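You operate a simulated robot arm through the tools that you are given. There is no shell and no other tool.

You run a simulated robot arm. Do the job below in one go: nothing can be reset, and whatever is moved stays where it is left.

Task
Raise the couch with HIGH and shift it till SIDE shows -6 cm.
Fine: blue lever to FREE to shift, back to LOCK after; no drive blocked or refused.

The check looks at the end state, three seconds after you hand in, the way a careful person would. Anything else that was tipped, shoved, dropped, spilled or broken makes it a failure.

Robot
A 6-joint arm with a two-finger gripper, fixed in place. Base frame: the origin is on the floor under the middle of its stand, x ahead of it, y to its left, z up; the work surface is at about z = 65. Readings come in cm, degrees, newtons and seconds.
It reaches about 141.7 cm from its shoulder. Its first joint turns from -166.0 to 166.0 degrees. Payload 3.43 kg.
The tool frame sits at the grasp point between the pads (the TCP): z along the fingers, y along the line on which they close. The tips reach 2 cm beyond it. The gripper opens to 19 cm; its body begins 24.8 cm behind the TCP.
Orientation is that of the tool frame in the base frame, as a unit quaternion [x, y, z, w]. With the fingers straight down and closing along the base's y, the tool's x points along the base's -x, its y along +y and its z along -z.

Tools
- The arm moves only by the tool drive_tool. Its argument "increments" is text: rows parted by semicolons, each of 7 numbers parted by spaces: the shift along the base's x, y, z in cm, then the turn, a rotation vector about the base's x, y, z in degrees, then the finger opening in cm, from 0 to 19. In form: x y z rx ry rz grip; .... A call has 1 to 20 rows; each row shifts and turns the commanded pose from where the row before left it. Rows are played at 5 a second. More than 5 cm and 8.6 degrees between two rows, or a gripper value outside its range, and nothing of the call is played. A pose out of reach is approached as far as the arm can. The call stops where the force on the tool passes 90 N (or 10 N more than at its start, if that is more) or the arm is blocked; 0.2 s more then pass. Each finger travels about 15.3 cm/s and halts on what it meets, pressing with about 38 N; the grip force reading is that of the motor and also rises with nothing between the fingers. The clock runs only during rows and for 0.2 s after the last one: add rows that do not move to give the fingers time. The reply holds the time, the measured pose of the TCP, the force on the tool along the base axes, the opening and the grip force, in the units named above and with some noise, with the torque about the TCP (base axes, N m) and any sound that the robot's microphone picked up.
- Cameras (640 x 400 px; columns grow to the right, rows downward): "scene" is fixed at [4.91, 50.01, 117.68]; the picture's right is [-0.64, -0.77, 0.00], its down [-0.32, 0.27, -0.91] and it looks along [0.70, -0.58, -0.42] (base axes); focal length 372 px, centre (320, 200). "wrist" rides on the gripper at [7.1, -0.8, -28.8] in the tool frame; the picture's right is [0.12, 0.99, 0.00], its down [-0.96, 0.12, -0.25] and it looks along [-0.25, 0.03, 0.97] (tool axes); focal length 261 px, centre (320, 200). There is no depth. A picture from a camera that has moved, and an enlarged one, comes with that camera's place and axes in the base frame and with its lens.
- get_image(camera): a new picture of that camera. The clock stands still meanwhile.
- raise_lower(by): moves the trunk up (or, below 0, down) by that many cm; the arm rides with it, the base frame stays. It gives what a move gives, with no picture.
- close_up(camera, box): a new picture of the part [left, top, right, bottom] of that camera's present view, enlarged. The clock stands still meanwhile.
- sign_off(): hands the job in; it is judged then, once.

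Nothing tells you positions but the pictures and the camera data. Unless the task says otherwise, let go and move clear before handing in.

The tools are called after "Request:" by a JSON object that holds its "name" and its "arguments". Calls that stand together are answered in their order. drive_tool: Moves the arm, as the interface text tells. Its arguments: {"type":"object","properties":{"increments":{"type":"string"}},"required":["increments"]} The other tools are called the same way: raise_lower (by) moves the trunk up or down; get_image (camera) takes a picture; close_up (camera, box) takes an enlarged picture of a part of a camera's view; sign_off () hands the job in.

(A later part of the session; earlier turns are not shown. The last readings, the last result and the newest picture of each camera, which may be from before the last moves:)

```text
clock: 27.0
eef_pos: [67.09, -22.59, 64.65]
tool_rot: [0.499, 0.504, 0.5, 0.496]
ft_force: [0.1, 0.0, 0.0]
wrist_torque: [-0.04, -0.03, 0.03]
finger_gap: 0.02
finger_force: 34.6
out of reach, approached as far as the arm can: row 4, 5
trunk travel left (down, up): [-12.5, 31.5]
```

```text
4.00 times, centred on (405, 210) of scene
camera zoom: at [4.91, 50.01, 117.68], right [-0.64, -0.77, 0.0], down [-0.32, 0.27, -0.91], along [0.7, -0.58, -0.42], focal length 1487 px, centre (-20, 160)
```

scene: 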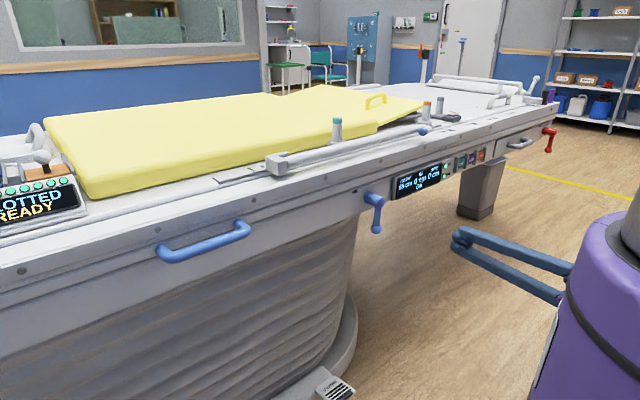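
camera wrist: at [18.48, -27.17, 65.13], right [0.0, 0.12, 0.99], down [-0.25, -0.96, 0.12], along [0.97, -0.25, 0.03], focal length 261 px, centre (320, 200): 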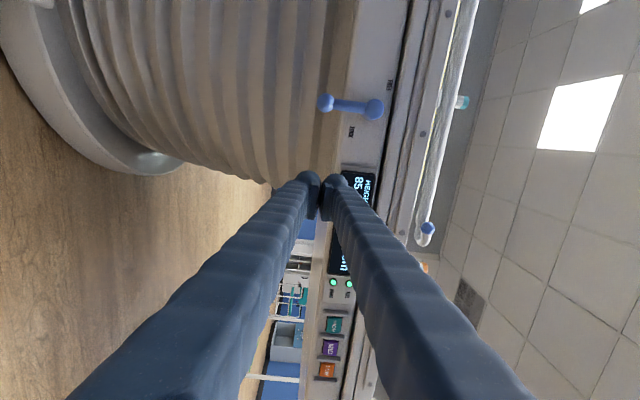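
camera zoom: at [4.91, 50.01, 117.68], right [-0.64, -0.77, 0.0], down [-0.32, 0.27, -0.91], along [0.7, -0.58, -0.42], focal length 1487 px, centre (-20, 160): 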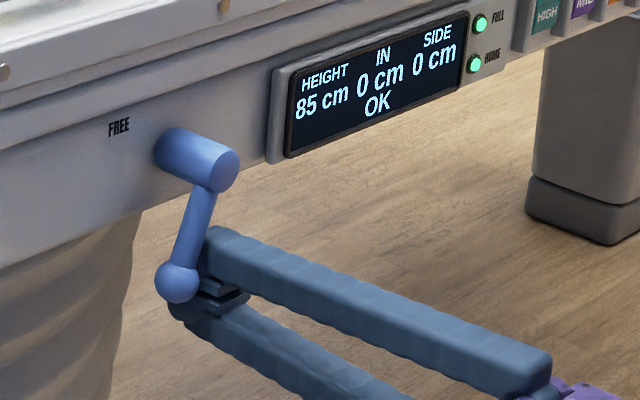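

The lever has turned about 25 degrees, but with level fingers the arm runs out of reach at y = -22.6. I'll back off, pitch the fingers downward about 40 degrees for more room, and look again.

Request:
{"name": "drive_tool", "arguments": {"increments": "0 -2.5 0 0 0 0 0; -4 -2 0 0 0 0 0; -4 -1 2 0 0 0 0; -4 0 2 0 0 0 0; 0 0 0 0 8 0 0; 0 0 0 0 8 0 0; 0 0 0 0 8 0 0; 0 0 0 0 8 0 0; 0 0 0 0 8 0 0; 0 0 0 0 0 0 0"}}

Request:
{"name": "get_image", "arguments": {"camera": "wrist"}}

Request:
{"name": "get_image", "arguments": {"camera": "scene"}}

```text
clock: 29.2
eef_pos: [54.94, -28.2, 68.71]
tool_rot: [0.641, 0.641, 0.297, 0.299]
ft_force: [0.2, 1.4, 0.5]
wrist_torque: [-0.06, 0.06, -0.06]
finger_gap: 0.01
finger_force: 34.1
trunk travel left (down, up): [-12.5, 31.5]
```

```text
taken
camera wrist: at [32.4, -21.12, 86.56], right [0.64, 0.12, 0.76], down [-0.11, -0.96, 0.25], along [0.76, -0.25, -0.6], focal length 261 px, centre (320, 200)
```

wrist: 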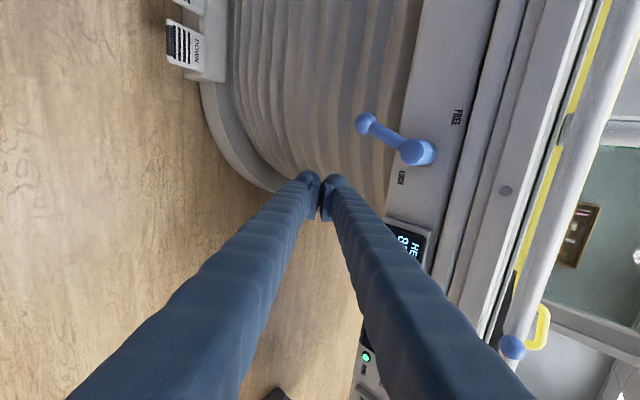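

```text
taken
```

scene: 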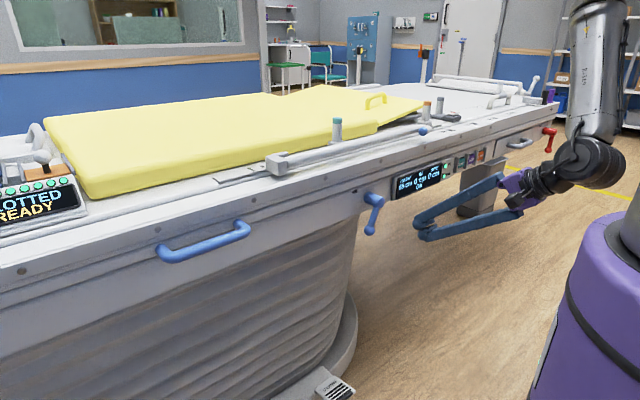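

With the pitched fingers there is more room, and the lever has stayed at about 25 degrees. I'll come back in on its -y side and keep pushing it around, checking part-way.

Request:
{"name": "drive_tool", "arguments": {"increments": "4 0.4 -1.4 0 0 0 0; 4 0.4 -1.4 0 0 0 0; 4 0.4 -1.4 0 0 0 0; 0 2 0 0 0 0 0; 0 1.5 0 0 0 0 0; 0 1.6 -0.1 0 0 0 0; 0 1.1 0 0 0 0 0; 0 1.0 0 0 0 0 0; 0 0 0 0 0 0 0"}}

Request:
{"name": "get_image", "arguments": {"camera": "wrist"}}

Request:
{"name": "close_up", "arguments": {"camera": "scene", "box": [330, 160, 480, 260]}}

```text
clock: 31.2
eef_pos: [67.09, -19.9, 64.49]
tool_rot: [0.641, 0.641, 0.3, 0.299]
ft_force: [0.1, 0.7, -0.5]
wrist_torque: [-0.05, 0.0, -0.03]
finger_gap: 0.0
finger_force: 34.5
trunk travel left (down, up): [-12.5, 31.5]
```

```text
taken
camera wrist: at [44.48, -12.79, 82.28], right [0.64, 0.12, 0.76], down [-0.11, -0.96, 0.25], along [0.76, -0.25, -0.6], focal length 261 px, centre (320, 200)
```

wrist: 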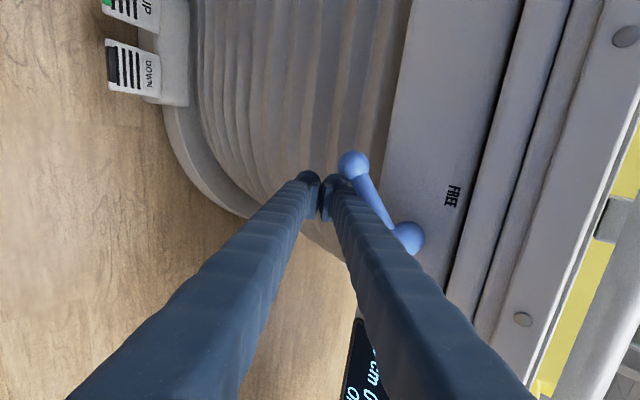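

```text
4.00 times, centred on (405, 210) of scene
camera zoom: at [4.91, 50.01, 117.68], right [-0.64, -0.77, 0.0], down [-0.32, 0.27, -0.91], along [0.7, -0.58, -0.42], focal length 1487 px, centre (-20, 160)
```

zoom: 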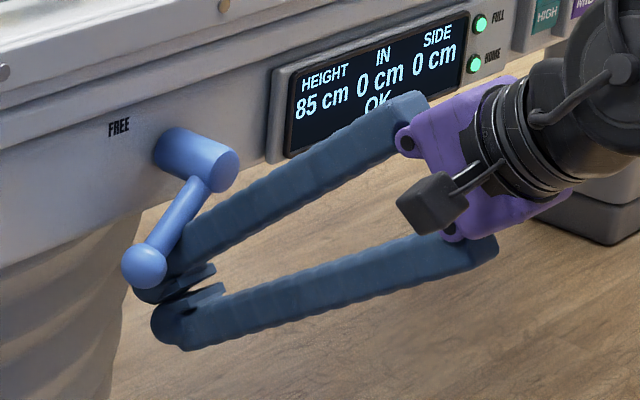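

The lever is now about half-way round with no measurable load. I'll continue the arc, moving up and over toward +y.

Request:
{"name": "drive_tool", "arguments": {"increments": "0 1.1 0.1 0 0 0 0; 0 1.1 0.2 0 0 0 0; 0 1.05 0.6 0 0 0 0; 0 1.05 0.6 0 0 0 0; 0 0 0 0 0 0 0"}}

Request:
{"name": "get_image", "arguments": {"camera": "wrist"}}

Request:
{"name": "close_up", "arguments": {"camera": "scene", "box": [330, 160, 480, 260]}}

```text
clock: 32.4
eef_pos: [67.0, -15.42, 65.91]
tool_rot: [0.639, 0.642, 0.3, 0.299]
ft_force: [-0.2, -0.1, 0.4]
wrist_torque: [0.0, 0.01, -0.01]
finger_gap: 0.0
finger_force: 34.6
trunk travel left (down, up): [-12.5, 31.5]
```

```text
taken
camera wrist: at [44.39, -8.41, 83.67], right [0.64, 0.12, 0.76], down [-0.11, -0.96, 0.25], along [0.76, -0.25, -0.6], focal length 261 px, centre (320, 200)
```

wrist: 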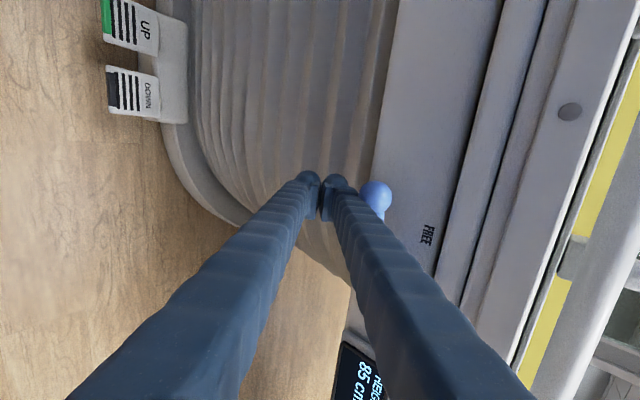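

```text
4.00 times, centred on (405, 210) of scene
camera zoom: at [4.91, 50.01, 117.68], right [-0.64, -0.77, 0.0], down [-0.32, 0.27, -0.91], along [0.7, -0.58, -0.42], focal length 1487 px, centre (-20, 160)
```

zoom: 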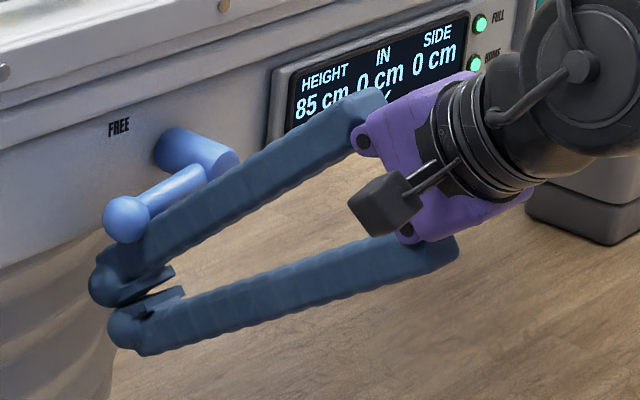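

The lever is at about 75 degrees. I'll push the last part mostly upward in small steps until it reaches its stop.

Request:
{"name": "drive_tool", "arguments": {"increments": "0 0.6 0.7 0 0 0 0; 0 0.5 0.7 0 0 0 0; 0 0.3 0.6 0 0 0 0"}}

Request:
{"name": "close_up", "arguments": {"camera": "scene", "box": [330, 160, 480, 260]}}

Request:
{"name": "close_up", "arguments": {"camera": "wrist", "box": [280, 120, 480, 280]}}

```text
clock: 33.2
eef_pos: [66.74, -14.05, 67.71]
tool_rot: [0.643, 0.641, 0.297, 0.296]
ft_force: [-10.1, -7.1, -24.2]
wrist_torque: [0.25, -0.83, 0.17]
finger_gap: 0.0
finger_force: 34.1
trunk travel left (down, up): [-12.5, 31.5]
```

```text
4.00 times, centred on (405, 210) of scene
camera zoom: at [4.91, 50.01, 117.68], right [-0.64, -0.77, 0.0], down [-0.32, 0.27, -0.91], along [0.7, -0.58, -0.42], focal length 1487 px, centre (-20, 160)
```

zoom: 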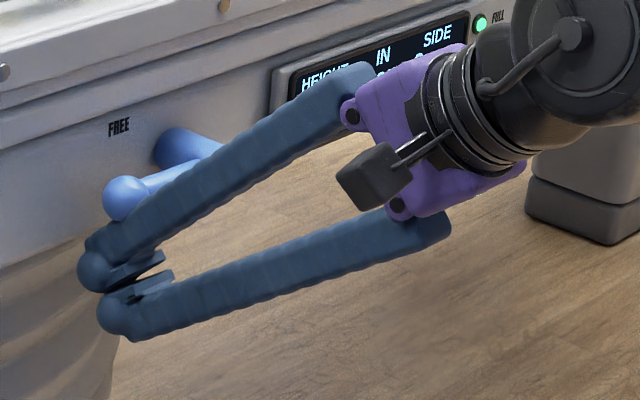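

```text
2.50 times, centred on (380, 200) of wrist
camera zoom: at [44.32, -7.07, 85.59], right [0.64, 0.12, 0.76], down [-0.11, -0.96, 0.25], along [0.76, -0.25, -0.61], focal length 652 px, centre (170, 200)
```

zoom: 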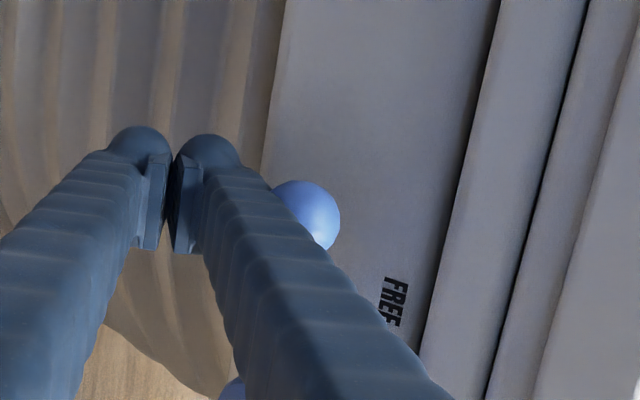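

The force has risen to about 25 N, which suggests the lever has reached its end stop. I'll back the fingers off downward and outward, then check its position.

Request:
{"name": "drive_tool", "arguments": {"increments": "0 0 -1.5 0 0 0 0; -3 0 -2.5 0 0 0 0; -4 -2 -1 0 0 0 0; -4 -2 0 0 0 0 0; -4 -2 0 0 0 0 0; 0 0 0 0 0 0 0"}}

Request:
{"name": "get_image", "arguments": {"camera": "wrist"}}

Request:
{"name": "close_up", "arguments": {"camera": "wrist", "box": [300, 40, 500, 200]}}

Request:
{"name": "close_up", "arguments": {"camera": "scene", "box": [330, 160, 480, 260]}}

```text
clock: 34.6
eef_pos: [53.47, -21.71, 60.79]
tool_rot: [0.64, 0.641, 0.301, 0.299]
ft_force: [-0.1, -0.2, -0.6]
wrist_torque: [0.08, -0.05, 0.07]
finger_gap: 0.01
finger_force: 35.1
out of reach, approached as far as the arm can: row 3, 4, 5
trunk travel left (down, up): [-12.5, 31.5]
```

```text
taken
camera wrist: at [30.9, -14.85, 78.57], right [0.64, 0.12, 0.76], down [-0.11, -0.96, 0.25], along [0.76, -0.24, -0.6], focal length 261 px, centre (320, 200)
```

wrist: 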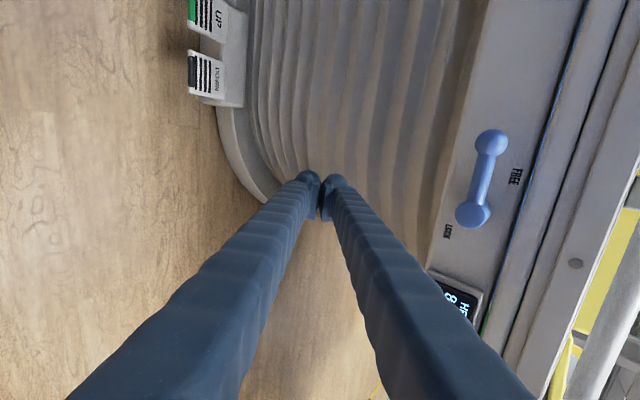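

```text
2.50 times, centred on (400, 120) of wrist
camera zoom: at [30.9, -14.85, 78.57], right [0.64, 0.12, 0.76], down [-0.11, -0.96, 0.25], along [0.76, -0.24, -0.6], focal length 652 px, centre (120, 400)
```

zoom: 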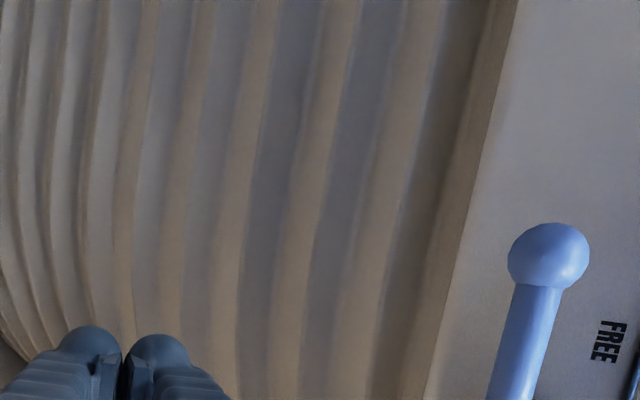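

```text
4.00 times, centred on (405, 210) of scene
camera zoom: at [4.91, 50.01, 117.68], right [-0.64, -0.77, 0.0], down [-0.32, 0.27, -0.91], along [0.7, -0.58, -0.42], focal length 1487 px, centre (-20, 160)
```

zoom: 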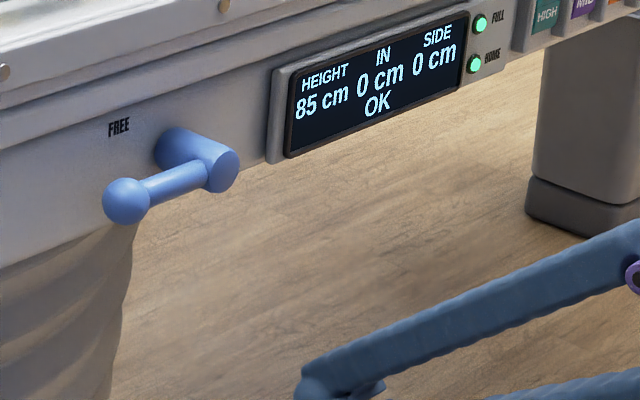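

The lever now lies level at FREE and the display still reads SIDE 0. Next I'll raise the hand, point it steeply down for a safe crossing in front of the stand, and travel to the blue handle on the +y side.

Request:
{"name": "drive_tool", "arguments": {"increments": "0 -0.5 4 0 0 0 0; 0 0 4.5 0 0 0 0; 0 0 4.5 0 5 0 0; 0 0 4.5 0 5 0 0; 0.5 0 4.5 0 5 0 0; 0.5 0 4.5 0 5 0 0; 0.5 0 4.5 0 5 0 0; 0.5 0 4.5 0 5 0 0; 0.5 0 4.5 0 5 0 0; 0 0 0 0 0 0 0"}}

Request:
{"name": "get_image", "arguments": {"camera": "wrist"}}

Request:
{"name": "get_image", "arguments": {"camera": "scene"}}

```text
clock: 37.0
eef_pos: [65.63, -21.94, 99.78]
tool_rot: [0.693, 0.689, 0.183, 0.103]
ft_force: [0.1, 0.0, 1.0]
wrist_torque: [-0.05, -0.02, 0.04]
finger_gap: 0.01
finger_force: 34.3
out of reach, approached as far as the arm can: row 1, 2, 3
trunk travel left (down, up): [-12.5, 31.5]
stopped in row 10: the arm was blocked; the commanded pose is now the measured one
```

```text
taken
camera wrist: at [53.36, -17.99, 126.28], right [0.91, 0.09, 0.41], down [0.02, -0.99, 0.16], along [0.41, -0.14, -0.9], focal length 261 px, centre (320, 200)
```

wrist: 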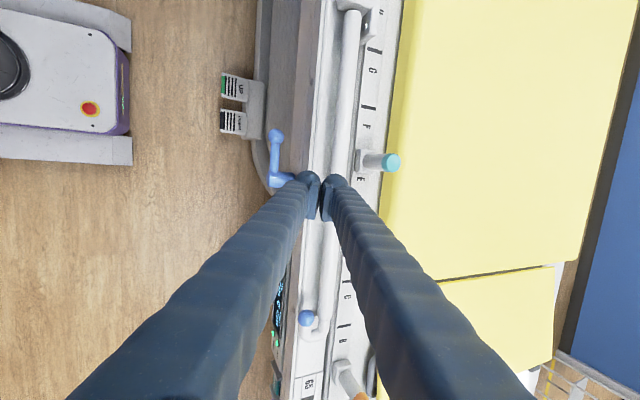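

```text
taken
```

scene: 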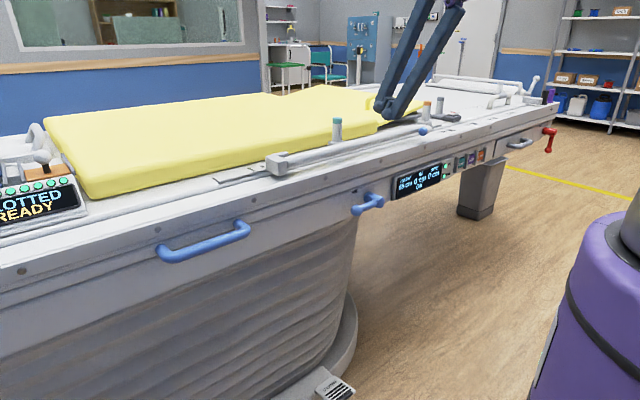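

The arm folded awkwardly on the way up and stopped with the hand at (66, -22, 100), above the near rail and touching nothing. I'll straighten the hand and cross toward +y at this height, a part at a time.

Request:
{"name": "drive_tool", "arguments": {"increments": "0 0 2 -3.2 0 -0.45 0; 0 0 1 -3.2 0 -0.45 0; 0 4 0 0 0 0 0; 0 4 0 0 0 0 0; 0 0 0 0 0 0 0"}}

Request:
{"name": "get_image", "arguments": {"camera": "scene"}}

```text
clock: 38.2
eef_pos: [65.65, -13.68, 102.65]
tool_rot: [0.692, 0.693, 0.143, 0.144]
ft_force: [0.3, 0.4, -0.6]
wrist_torque: [-0.12, 0.02, -0.04]
finger_gap: 0.0
finger_force: 34.4
trunk travel left (down, up): [-12.5, 31.5]
```

```text
taken
```

scene: 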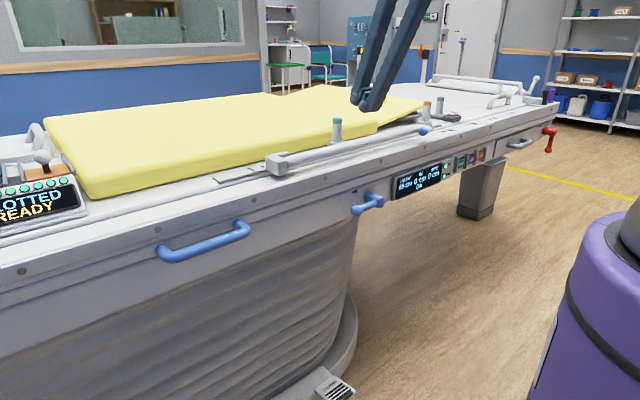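

The hand is straight again and tracking well at (66, -14, 103). I'll continue across to the handle's side.

Request:
{"name": "drive_tool", "arguments": {"increments": "0 4.5 0 0 0 0 0; 0 4.5 0 0 0 0 0; 0 4.5 0 0 0 0 0; 0 4.5 0 0 0 0 0; 0 4.5 0 0 0 0 0; 0 4.5 0 0 0 0 0; 0 4.5 0 0 0 0 0; 0 4.5 0 0 0 0 0; 0 3.5 0 0 0 0 0; 0 0 0 0 0 0 0"}}

Request:
{"name": "get_image", "arguments": {"camera": "scene"}}

Request:
{"name": "get_image", "arguments": {"camera": "wrist"}}

```text
clock: 40.4
eef_pos: [65.62, 25.85, 102.44]
tool_rot: [0.692, 0.692, 0.144, 0.144]
ft_force: [1.3, -0.1, -0.6]
wrist_torque: [-0.1, -0.01, -0.03]
finger_gap: 0.0
finger_force: 34.2
trunk travel left (down, up): [-12.5, 31.5]
```

```text
taken
```

scene: 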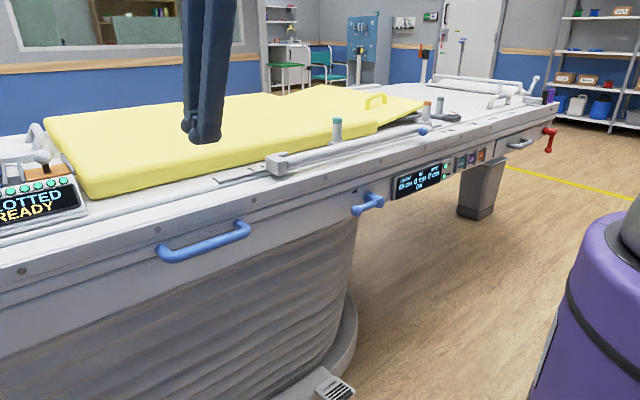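

```text
taken
camera wrist: at [53.38, 32.82, 128.59], right [0.91, 0.12, 0.39], down [0.01, -0.96, 0.27], along [0.41, -0.25, -0.88], focal length 261 px, centre (320, 200)
```

wrist: 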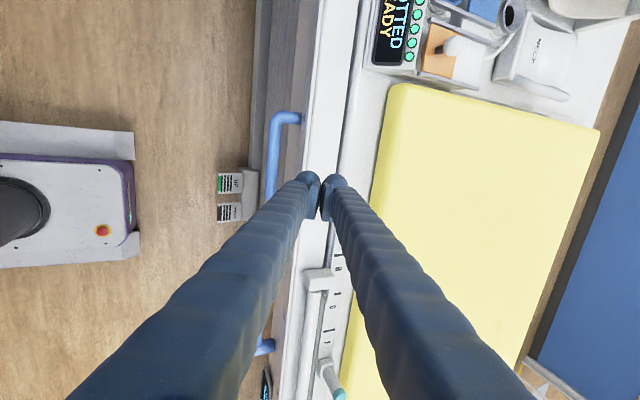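

The hand is now above the near rail at (66, 26, 102), and the handle is visible below it. I'll enlarge both views to triangulate the handle bar.

Request:
{"name": "close_up", "arguments": {"camera": "scene", "box": [140, 200, 270, 280]}}

Request:
{"name": "close_up", "arguments": {"camera": "wrist", "box": [230, 90, 360, 220]}}

```text
4.92 times, centred on (205, 240) of scene
camera zoom: at [4.91, 50.01, 117.68], right [-0.64, -0.77, 0.0], down [-0.32, 0.27, -0.91], along [0.7, -0.58, -0.42], focal length 1830 px, centre (886, 3)
```

zoom: 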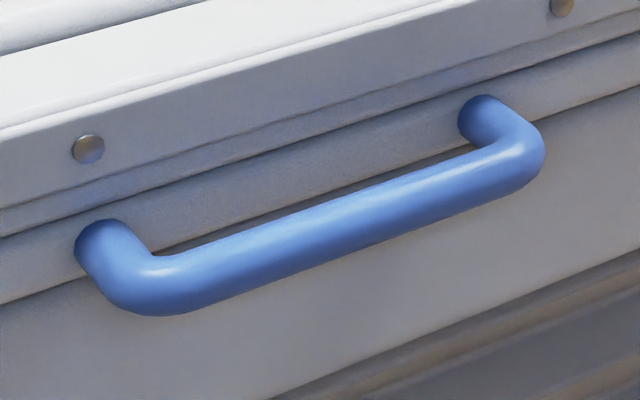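

```text
3.08 times, centred on (295, 155) of wrist
camera zoom: at [53.38, 32.82, 128.59], right [0.91, 0.12, 0.39], down [0.01, -0.96, 0.27], along [0.41, -0.25, -0.88], focal length 802 px, centre (397, 338)
```

zoom: 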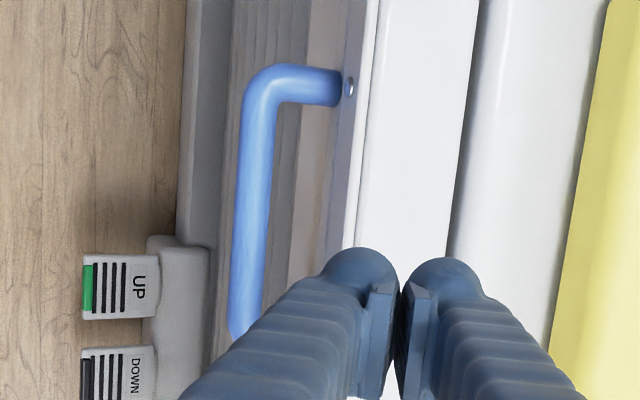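

The handle bar runs along y from about 19.5 to 35, at x 65 and z 80.2, standing some 5–6 cm off the panel. I'll pitch the hand to about 50 degrees below level, open it to 4 cm and line up in front of and above the bar.

Request:
{"name": "drive_tool", "arguments": {"increments": "-2 0.5 -3 0 -4.2 0 4; -2 0.5 -3.5 0 -4.2 0 4; -2 0.4 -3.5 0 -4.2 0 4; 0 0 -3 0 -4.2 0 4; 0 0 -2.5 0 0 0 4; 0 0 0 0 0 0 4; 0 0 0 0 0 0 4"}}

Request:
{"name": "get_image", "arguments": {"camera": "wrist"}}

Request:
{"name": "get_image", "arguments": {"camera": "scene"}}

Request:
{"name": "close_up", "arguments": {"camera": "wrist", "box": [260, 100, 420, 260]}}

```text
clock: 42.0
eef_pos: [63.76, 26.42, 97.32]
tool_rot: [0.686, 0.689, 0.167, 0.165]
ft_force: [0.0, -0.5, 0.7]
wrist_torque: [0.0, 0.0, -0.02]
finger_gap: 4.02
finger_force: 0.1
out of reach, approached as far as the arm can: row 2, 3, 4, 5
trunk travel left (down, up): [-12.5, 31.5]
```

```text
taken
camera wrist: at [49.86, 33.26, 122.5], right [0.88, 0.12, 0.45], down [0.0, -0.96, 0.27], along [0.47, -0.24, -0.85], focal length 261 px, centre (320, 200)
```

wrist: 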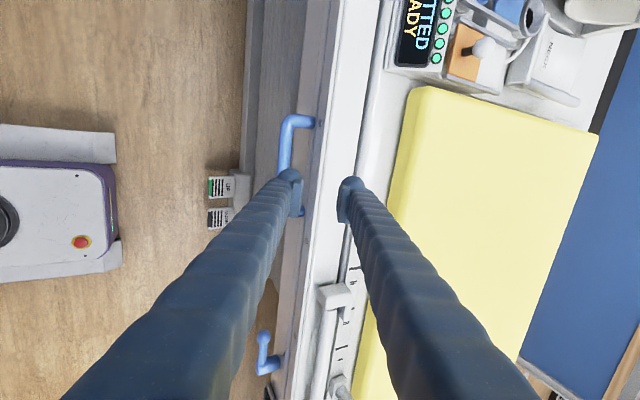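

```text
taken
```

scene: 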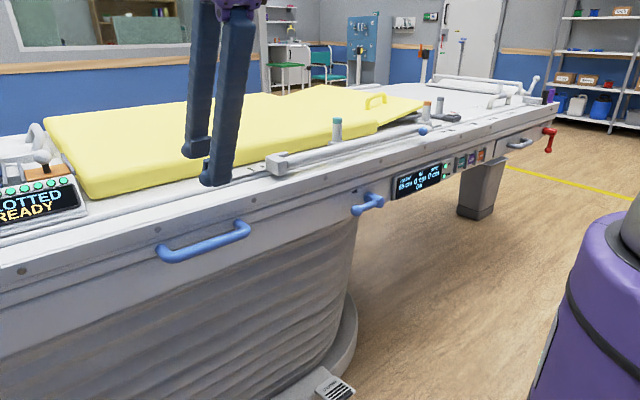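

```text
2.50 times, centred on (340, 180) of wrist
camera zoom: at [49.86, 33.26, 122.5], right [0.88, 0.12, 0.45], down [0.0, -0.96, 0.27], along [0.47, -0.24, -0.85], focal length 652 px, centre (270, 250)
```

zoom: 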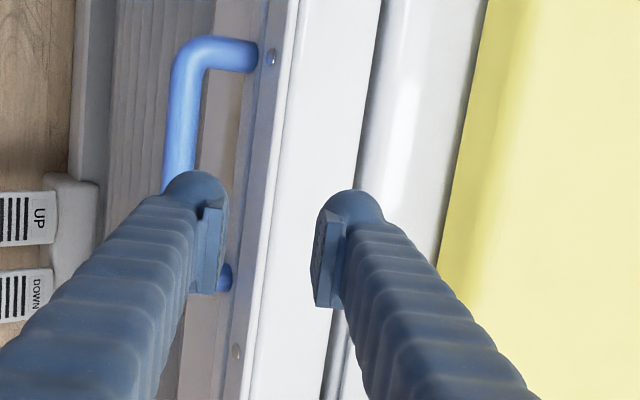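

The arm is too folded here: the shoulder sits too close to the height I need the wrist at. Raising the trunk puts the shoulder higher and gives the arm room, so I'll raise it 25 cm and then come down to the handle.

Request:
{"name": "raise_lower", "arguments": {"by": 25}}

Request:
{"name": "get_image", "arguments": {"camera": "scene"}}

Request:
{"name": "get_image", "arguments": {"camera": "wrist"}}

```text
clock: 44.6
eef_pos: [63.77, 26.39, 122.34]
tool_rot: [0.685, 0.69, 0.166, 0.164]
ft_force: [0.3, 0.4, 0.6]
wrist_torque: [-0.01, -0.02, 0.04]
finger_gap: 4.0
finger_force: 0.1
trunk travel left (down, up): [-37.5, 6.5]
```

```text
taken
```

scene: 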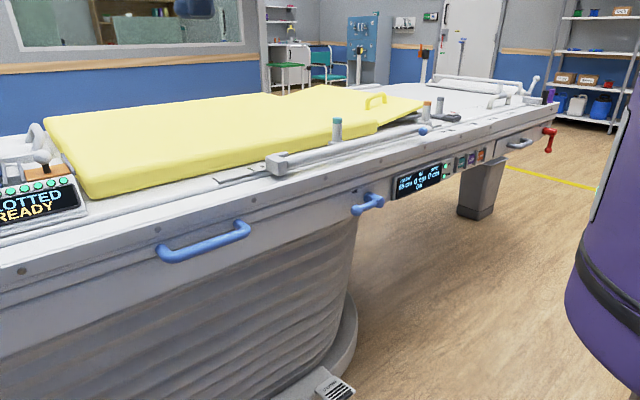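

```text
taken
camera wrist: at [49.9, 33.27, 147.46], right [0.88, 0.12, 0.45], down [0.0, -0.96, 0.27], along [0.47, -0.24, -0.85], focal length 261 px, centre (320, 200)
```

wrist: 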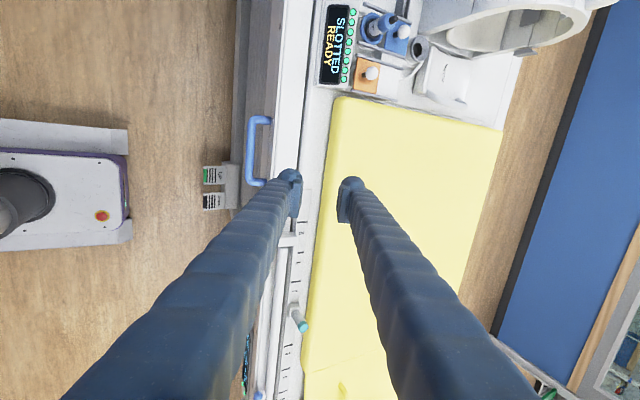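

The trunk is up and the couch is unchanged. I'll play a still row to learn the current commanded pose before going down.

Request:
{"name": "drive_tool", "arguments": {"increments": "0 0 0 0 0 0 4; 0 0 0 0 0 0 4; 0 0 0 0 0 0 4"}}

```text
clock: 45.4
eef_pos: [63.86, 26.33, 122.36]
tool_rot: [0.685, 0.69, 0.167, 0.165]
ft_force: [0.5, -1.1, -0.7]
wrist_torque: [0.02, -0.01, 0.04]
finger_gap: 4.01
finger_force: 0.1
trunk travel left (down, up): [-37.5, 6.5]
```

The command now matches the measured pose. I'll descend steeply in front of the rail, then tilt to about 50 degrees just short of the handle bar.

Request:
{"name": "drive_tool", "arguments": {"increments": "-0.4 0.2 -4 0 0 0 4; -0.4 0.2 -4 0 0 0 4; -0.4 0.2 -4 0 0 0 4; -0.4 0.2 -4 0 0 0 4; -0.4 0.2 -4 0 0 0 4; -0.4 0 -4 0 0 0 4; -0.4 0 -4 0 0 0 4; -0.2 0 -3.4 0 0 0 4; -0.4 0 -1.5 0 -4.3 0 4; -0.4 0 -1.5 0 -4.3 0 4; -0.4 0 -1.5 0 -4.2 0 4; 0 0 0 0 0 0 4"}}

Request:
{"name": "get_image", "arguments": {"camera": "wrist"}}

Request:
{"name": "get_image", "arguments": {"camera": "scene"}}

Request:
{"name": "close_up", "arguments": {"camera": "wrist", "box": [260, 100, 420, 260]}}

Request:
{"name": "close_up", "arguments": {"camera": "scene", "box": [130, 170, 290, 280]}}

```text
clock: 48.0
eef_pos: [74.75, 29.11, 110.39]
tool_rot: [0.687, 0.695, 0.151, 0.149]
ft_force: [0.0, -0.2, -0.4]
wrist_torque: [-0.01, 0.04, 0.0]
finger_gap: 4.02
finger_force: 0.0
out of reach, approached as far as the arm can: row 1, 2, 3, 4, 5, 6, 7, 8, 9, 10, 11
trunk travel left (down, up): [-37.5, 6.5]
```

```text
taken
camera wrist: at [62.06, 36.01, 136.12], right [0.9, 0.13, 0.41], down [0.01, -0.96, 0.27], along [0.43, -0.24, -0.87], focal length 261 px, centre (320, 200)
```

wrist: 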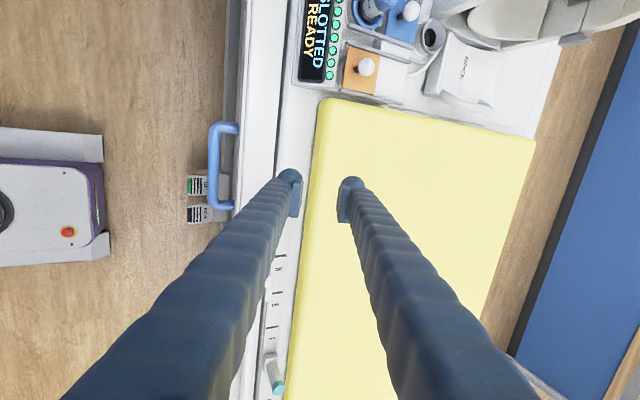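

```text
taken
```

scene: 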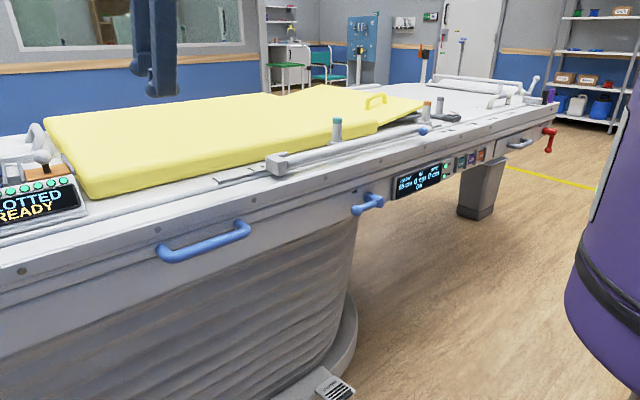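

```text
2.50 times, centred on (340, 180) of wrist
camera zoom: at [62.06, 36.01, 136.12], right [0.9, 0.13, 0.41], down [0.01, -0.96, 0.27], along [0.43, -0.24, -0.87], focal length 652 px, centre (270, 250)
```

zoom: 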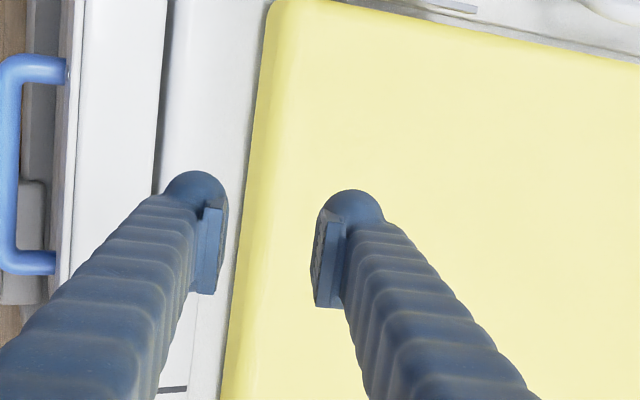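

```text
3.64 times, centred on (210, 225) of scene
camera zoom: at [4.91, 50.01, 117.68], right [-0.64, -0.77, 0.0], down [-0.32, 0.27, -0.91], along [0.7, -0.58, -0.42], focal length 1352 px, centre (720, 109)
```

zoom: 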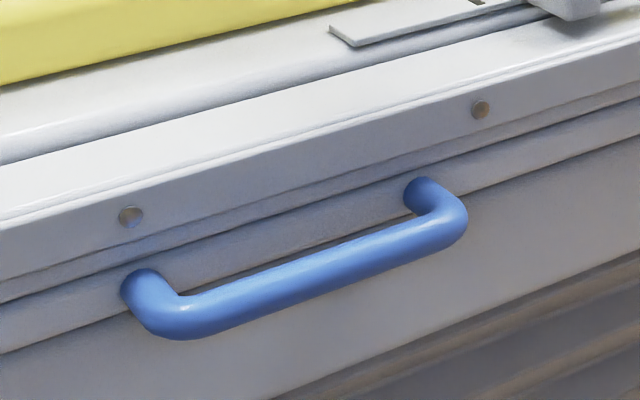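

Even with the trunk raised, this arm posture won't fold down to the handle; the hand sits over the pad at (75, 29, 110), clear of everything. I'll lift away and return to the comfortable starting posture on the -y side to get the arm out of that fold.

Request:
{"name": "drive_tool", "arguments": {"increments": "0 0 0 0 0 0 4; 0 0 3 0 0 0 4; 0 0 3 0 0 0 4; 0 0 0 0 0 0 4"}}

```text
clock: 49.0
eef_pos: [75.0, 29.25, 116.36]
tool_rot: [0.687, 0.695, 0.152, 0.15]
ft_force: [1.0, 0.5, 0.5]
wrist_torque: [0.0, -0.01, 0.0]
finger_gap: 4.03
finger_force: 0.0
trunk travel left (down, up): [-37.5, 6.5]
```

The arm tracks again. I'll move back to the -y side at this height and bring the fingers to straight down.

Request:
{"name": "drive_tool", "arguments": {"increments": "0 -4.5 0.5 0 0 0 0; 0 -4.5 0.5 0 0 0 0; 0 -4.5 0.5 0 0 0 0; 0 -4.5 0.5 0 0 0 0; 0 -4.5 0.5 0 0 0 0; 0 -4.5 0.5 0 0 0 0; 0 -4.5 0 0 4 0 0; 0 -4.5 0 0 4 0 0; 0 -4.5 0 0 4 0 0; 0 -4.5 0 0 4 0 0; 0 -4.5 0 0 4 0 0; 0 -4.5 0 0 4 0 0; 0 0 0 0 0 0 0"}}

Request:
{"name": "get_image", "arguments": {"camera": "wrist"}}

```text
clock: 51.8
eef_pos: [74.64, -24.79, 119.6]
tool_rot: [0.702, 0.712, 0.006, 0.003]
ft_force: [-0.3, -0.2, -0.1]
wrist_torque: [0.09, -0.05, -0.02]
finger_gap: 0.02
finger_force: 34.3
trunk travel left (down, up): [-37.5, 6.5]
```

```text
taken
camera wrist: at [73.49, -18.0, 148.35], right [0.99, 0.13, 0.01], down [0.12, -0.96, 0.24], along [0.04, -0.24, -0.97], focal length 261 px, centre (320, 200)
```

wrist: 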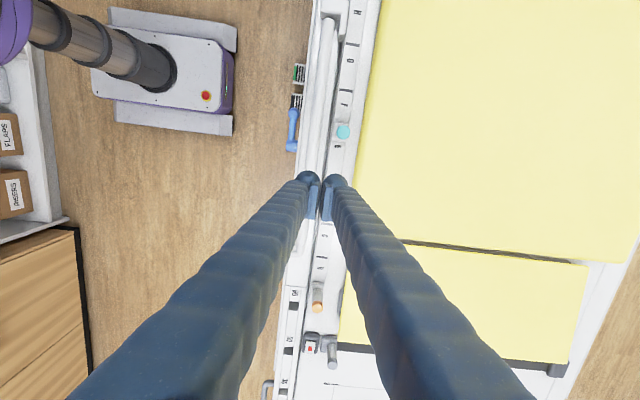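

The hand points straight down at (75, -25, 120), and I can see the stand and its column clear. Next I'll move to y about -40 and pitch the fingers forward in stages to find the workable posture.

Request:
{"name": "drive_tool", "arguments": {"increments": "-3 -3.5 0 0 0 0 0; -3 -3.5 0 0 0 0 0; -3 -3.5 0 0 0 0 0; -2 -3.5 0 0 -4 0 0; -1 -2 -1 0 -6 0 0; -1 0 -2 0 -7 0 0; 0 0 -2 0 -7 0 0; 0 0 0 0 0 0 0"}}

```text
clock: 53.6
eef_pos: [61.63, -40.9, 114.35]
tool_rot: [0.686, 0.695, 0.152, 0.152]
ft_force: [0.3, -0.5, 0.5]
wrist_torque: [0.08, -0.01, 0.01]
finger_gap: 0.01
finger_force: 34.4
trunk travel left (down, up): [-37.5, 6.5]
```

Tracking is fine at about 65 degrees. I'll continue pitching toward 40 degrees while lowering slightly.

Request:
{"name": "drive_tool", "arguments": {"increments": "-1 -1 -2 0 -6 0 0; -1 -1 -2 0 -6 0 0; -1 -1 -2 0 -6 0 0; 0 -1 -2 0 -6 0 0; 0 0 0 0 0 0 0"}}

Request:
{"name": "get_image", "arguments": {"camera": "scene"}}

```text
clock: 54.8
eef_pos: [58.78, -44.9, 106.53]
tool_rot: [0.64, 0.649, 0.291, 0.292]
ft_force: [-0.3, -0.1, -0.1]
wrist_torque: [0.04, 0.01, 0.0]
finger_gap: 0.0
finger_force: 34.6
trunk travel left (down, up): [-37.5, 6.5]
```

```text
taken
```

scene: 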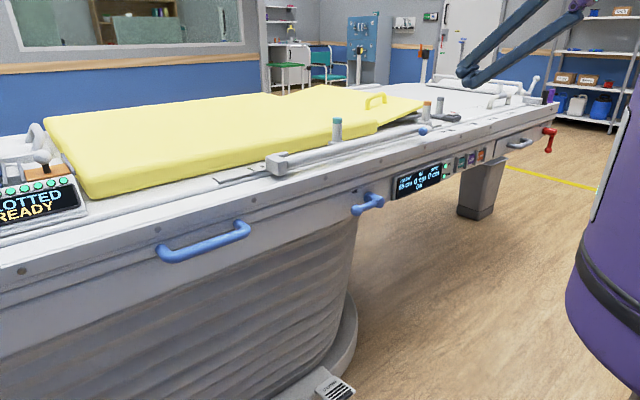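

The 40-degree pitch works from here. I'll lower in front of the couch, keeping the fingertips short of x = 63, and then work across toward the handle.

Request:
{"name": "drive_tool", "arguments": {"increments": "-0.2 0.5 -4 0 0 0 0; -0.2 0.5 -4 0 0 0 0; -0.2 0.5 -4 0 0 0 0; -0.2 0.5 -4 0 0 0 0; 0 1 -4 0 0 0 0; 0 1 -4 0 0 0 0; 0 1 -4 0 0 0 0; 0 1 -3.5 0 0 0 0; 0 0 0 0 0 0 0"}}

Request:
{"name": "get_image", "arguments": {"camera": "scene"}}

```text
clock: 56.8
eef_pos: [57.93, -38.8, 74.9]
tool_rot: [0.64, 0.649, 0.291, 0.29]
ft_force: [0.4, -0.3, 1.4]
wrist_torque: [0.02, -0.03, 0.03]
finger_gap: 0.01
finger_force: 34.2
trunk travel left (down, up): [-37.5, 6.5]
```

```text
taken
```

scene: 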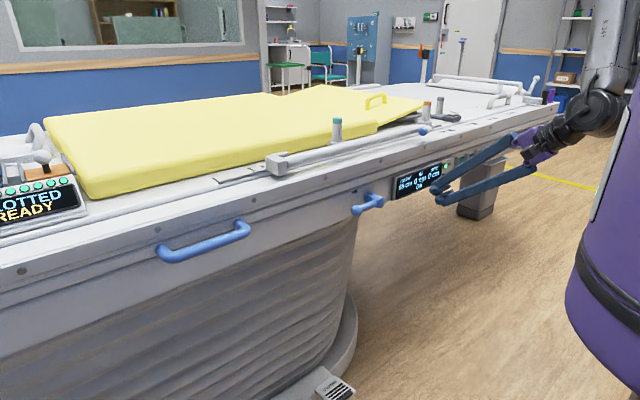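

The arm is back in its good posture. To keep the wrist away from the stand's body, I'll drop below the lever, move in slightly and cross in +y at z about 64.

Request:
{"name": "drive_tool", "arguments": {"increments": "0 2 -4 0 0 0 0; 0 2 -4 0 0 0 0; 0 2 -3 0 0 0 0; 2 2 0 0 0 0 0; 2 2 0 0 0 0 0; 1 4 0 0 0 0 0; 0 4.5 0 0 0 0 0; 0 4.5 0 0 0 0 0; 0 0 0 0 0 0 0"}}

Request:
{"name": "get_image", "arguments": {"camera": "scene"}}

Request:
{"name": "get_image", "arguments": {"camera": "wrist"}}

```text
clock: 58.8
eef_pos: [63.0, -15.97, 64.05]
tool_rot: [0.64, 0.649, 0.29, 0.292]
ft_force: [0.3, 0.6, 0.0]
wrist_torque: [-0.06, 0.02, -0.09]
finger_gap: 0.0
finger_force: 34.2
trunk travel left (down, up): [-37.5, 6.5]
```

```text
taken
```

scene: 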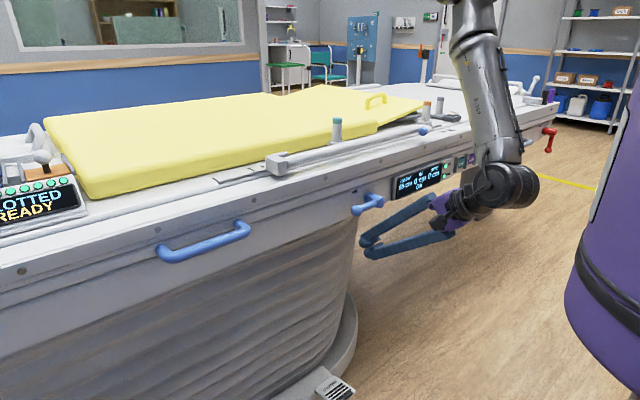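

```text
taken
camera wrist: at [40.69, -9.11, 82.29], right [0.66, 0.13, 0.74], down [-0.1, -0.96, 0.26], along [0.75, -0.24, -0.62], focal length 261 px, centre (320, 200)
```

wrist: 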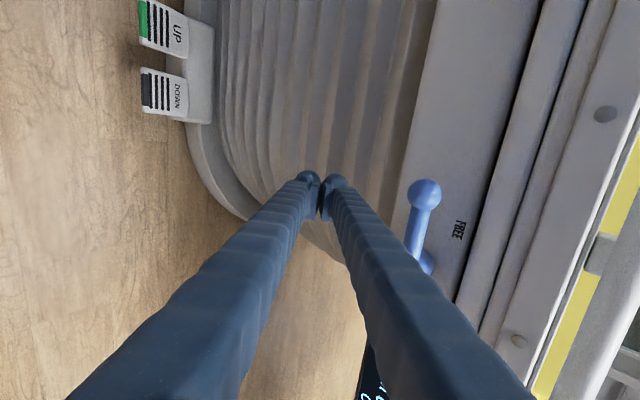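

All clear: the fingers are under the lever and the forearm hangs free in front of the couch. I'll continue across to y about 14.

Request:
{"name": "drive_tool", "arguments": {"increments": "0 4.3 0 0 0 0 0; 0 4.3 0 0 0 0 0; 0 4.3 0 0 0 0 0; 0 4.3 0 0 0 0 0; 0 4.3 0 0 0 0 0; 0 4.3 0 0 0 0 0; 0 4.3 0 0 0 0 0; 0 0 0 0 0 0 0"}}

Request:
{"name": "get_image", "arguments": {"camera": "scene"}}

Request:
{"name": "get_image", "arguments": {"camera": "wrist"}}

```text
clock: 60.6
eef_pos: [56.89, -5.06, 63.94]
tool_rot: [0.632, 0.654, 0.308, 0.28]
ft_force: [0.5, 0.4, -0.6]
wrist_torque: [0.0, -0.02, 0.0]
finger_gap: 0.0
finger_force: 34.2
out of reach, approached as far as the arm can: row 2, 3, 4, 5, 6, 7
trunk travel left (down, up): [-37.5, 6.5]
```

```text
taken
```

scene: 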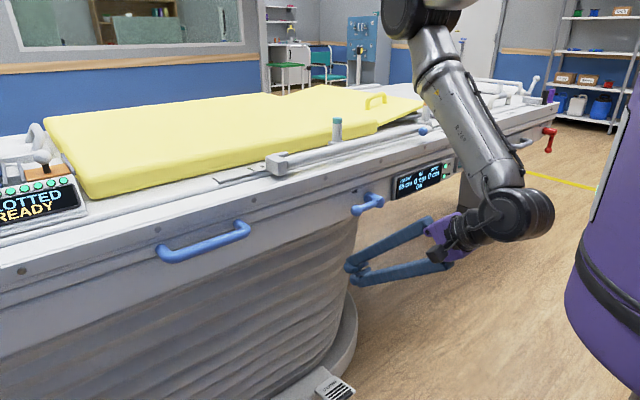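

```text
taken
camera wrist: at [34.38, 0.54, 82.23], right [0.64, 0.13, 0.76], down [-0.07, -0.97, 0.23], along [0.76, -0.2, -0.62], focal length 261 px, centre (320, 200)
```

wrist: 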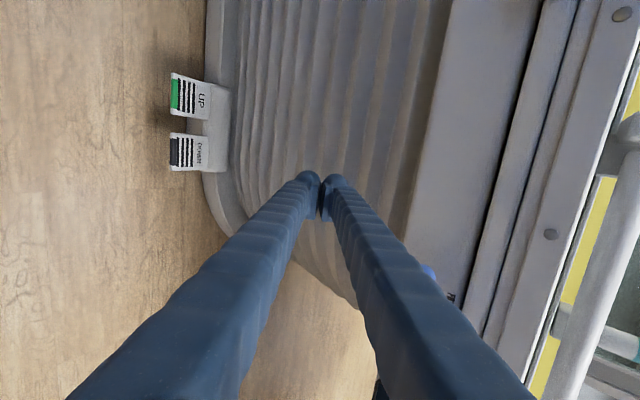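

The limit here seems to be the wrist getting within about 34 cm of the stand's axis, so I need to cross with the hand further out. I'll straighten the tool and cross at x = 68, passing below both the lever and the panel edge.

Request:
{"name": "drive_tool", "arguments": {"increments": "4 -2 0 0 0 0 0; 4 -2 0 -1.3 0 -2.6 0; 3.1 -1 0 0 0 0 0; 0 3 0 0 0 0 0; 0 4 0 0 0 0 0; 0 0 0 0 0 0 0"}}

Request:
{"name": "get_image", "arguments": {"camera": "scene"}}

Request:
{"name": "get_image", "arguments": {"camera": "wrist"}}

```text
clock: 62.0
eef_pos: [64.55, -12.32, 64.01]
tool_rot: [0.644, 0.642, 0.293, 0.295]
ft_force: [0.0, -0.3, 0.1]
wrist_torque: [-0.02, 0.01, -0.05]
finger_gap: 0.0
finger_force: 34.3
out of reach, approached as far as the arm can: row 1, 2, 3, 4, 5
trunk travel left (down, up): [-37.5, 6.5]
```

```text
taken
```

scene: 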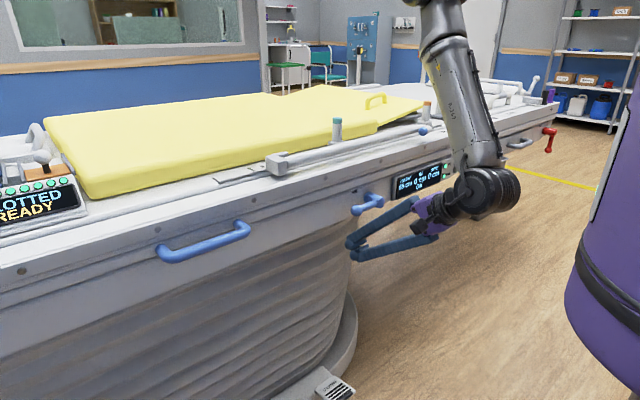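

```text
taken
camera wrist: at [42.33, -5.18, 82.12], right [0.65, 0.12, 0.75], down [-0.12, -0.96, 0.25], along [0.75, -0.25, -0.61], focal length 261 px, centre (320, 200)
```

wrist: 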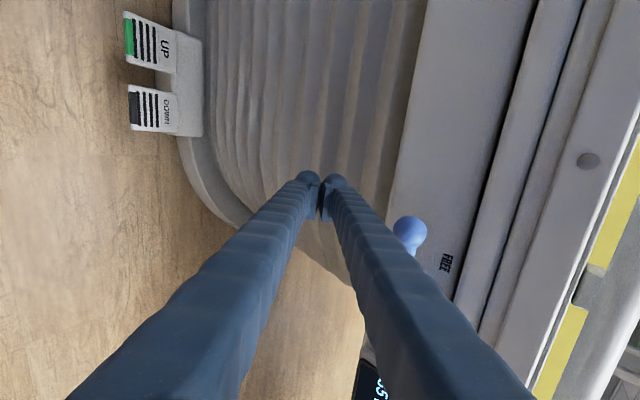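

The crossing is at a limit of the arm here. Before finding another way to the handle, I'll learn which way SIDE counts: with the lever FREE, a gentle push on the bare panel between lever and display (y about -28) will show the sign. I'll go back there first.

Request:
{"name": "drive_tool", "arguments": {"increments": "-2 -4 0 0 0 0 0; 0 -4 0 0 0 0 0; 0 -4 0 0 0 0 0; 0 -3.7 0 0 0 0 0; 0 0 4 0 0 0 0; 0 0 4 0 0 0 0; 0 0 3.5 0 0 0 0; 0 0 0 0 0 0 0"}}

Request:
{"name": "get_image", "arguments": {"camera": "wrist"}}

Request:
{"name": "close_up", "arguments": {"camera": "scene", "box": [330, 140, 510, 260]}}

```text
clock: 63.8
eef_pos: [62.75, -28.09, 75.62]
tool_rot: [0.651, 0.638, 0.277, 0.305]
ft_force: [0.4, -0.1, 0.4]
wrist_torque: [-0.01, 0.0, -0.03]
finger_gap: 0.0
finger_force: 34.3
trunk travel left (down, up): [-37.5, 6.5]
```

```text
taken
camera wrist: at [40.89, -19.77, 93.7], right [0.66, 0.12, 0.74], down [-0.14, -0.95, 0.28], along [0.74, -0.29, -0.61], focal length 261 px, centre (320, 200)
```

wrist: 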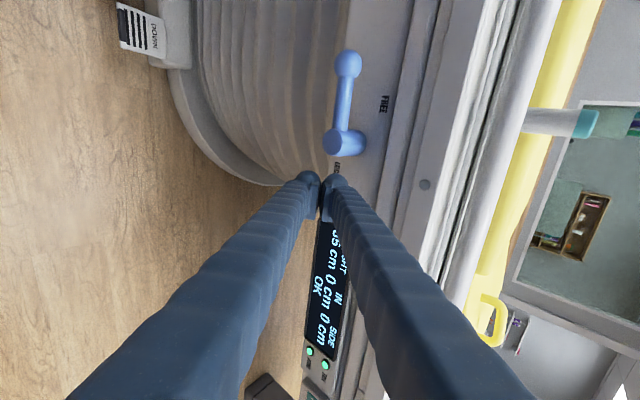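

```text
3.33 times, centred on (420, 200) of scene
camera zoom: at [4.91, 50.01, 117.68], right [-0.64, -0.77, 0.0], down [-0.32, 0.27, -0.91], along [0.7, -0.58, -0.42], focal length 1239 px, centre (-13, 200)
```

zoom: 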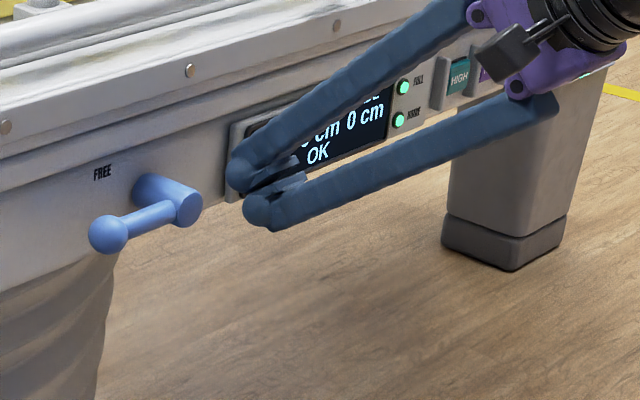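

The wrist camera can now read the display while the fingertips face the bare panel. I'll move up to the panel and push gently.

Request:
{"name": "drive_tool", "arguments": {"increments": "2.5 0 -0.5 0 0 0 0; 2 0.2 -0.5 0 0 0 0; 0.5 0 0 0 0 0 0; 0.4 0 0 0 0 0 0; 0 0 0 0 0 0 0"}}

Request:
{"name": "get_image", "arguments": {"camera": "wrist"}}

Request:
{"name": "close_up", "arguments": {"camera": "scene", "box": [330, 140, 510, 260]}}

```text
clock: 65.0
eef_pos: [68.07, -27.82, 74.55]
tool_rot: [0.651, 0.638, 0.276, 0.305]
ft_force: [-0.4, -0.1, 0.7]
wrist_torque: [-0.02, 0.02, -0.01]
finger_gap: 0.03
finger_force: 34.3
trunk travel left (down, up): [-37.5, 6.5]
```

```text
taken
camera wrist: at [46.21, -19.54, 92.66], right [0.66, 0.12, 0.74], down [-0.14, -0.95, 0.28], along [0.74, -0.29, -0.61], focal length 261 px, centre (320, 200)
```

wrist: 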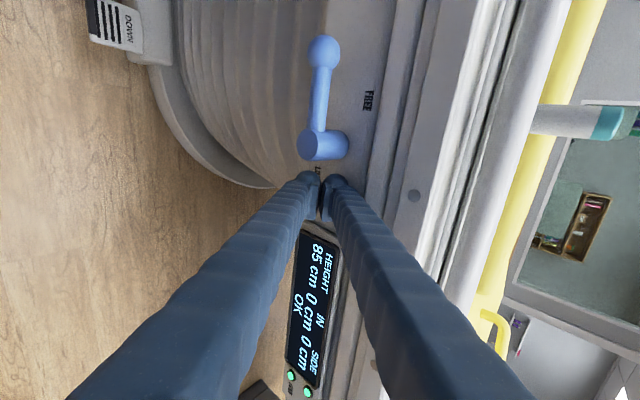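

```text
3.33 times, centred on (420, 200) of scene
camera zoom: at [4.91, 50.01, 117.68], right [-0.64, -0.77, 0.0], down [-0.32, 0.27, -0.91], along [0.7, -0.58, -0.42], focal length 1239 px, centre (-13, 200)
```

zoom: 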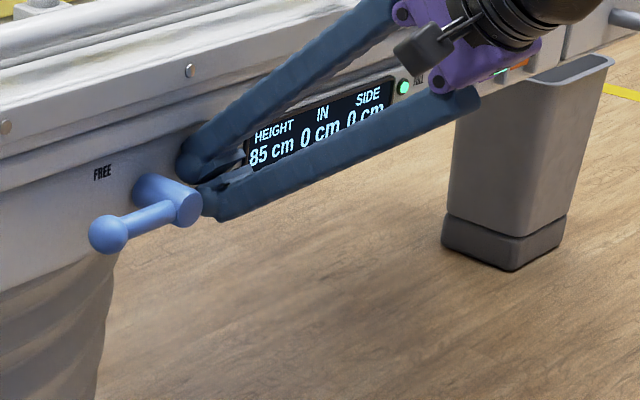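

No contact yet at x = 68. I'll keep pressing forward in small steps.

Request:
{"name": "drive_tool", "arguments": {"increments": "0.4 0 0 0 0 0 0; 0.4 0 0 0 0 0 0; 0.4 0 0 0 0 0 0; 0 0 0 0 0 0 0"}}

Request:
{"name": "close_up", "arguments": {"camera": "wrist", "box": [250, 140, 410, 400]}}

```text
clock: 66.1
eef_pos: [68.28, -27.9, 74.38]
tool_rot: [0.657, 0.636, 0.273, 0.3]
ft_force: [-31.0, -3.7, 9.3]
wrist_torque: [0.23, -0.76, 0.32]
finger_gap: 0.0
finger_force: 34.0
trunk travel left (down, up): [-37.5, 6.5]
stopped in row 4: the force on the tool passed its limit at 91 N (the readings are from after the stop); the commanded pose is now the measured one
```

```text
1.54 times, centred on (330, 270) of wrist
camera zoom: at [46.72, -19.45, 92.69], right [0.67, 0.11, 0.73], down [-0.15, -0.95, 0.27], along [0.73, -0.29, -0.62], focal length 401 px, centre (305, 92)
```

zoom: 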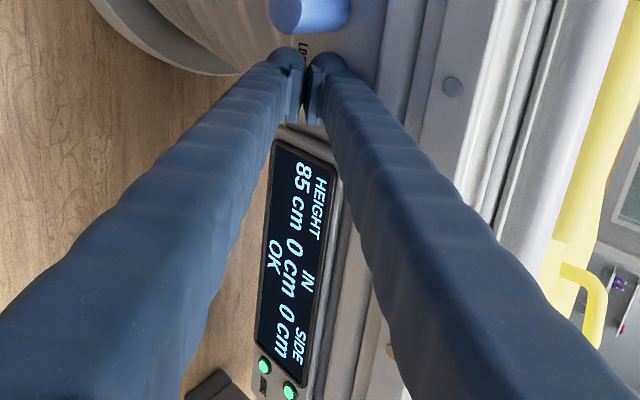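

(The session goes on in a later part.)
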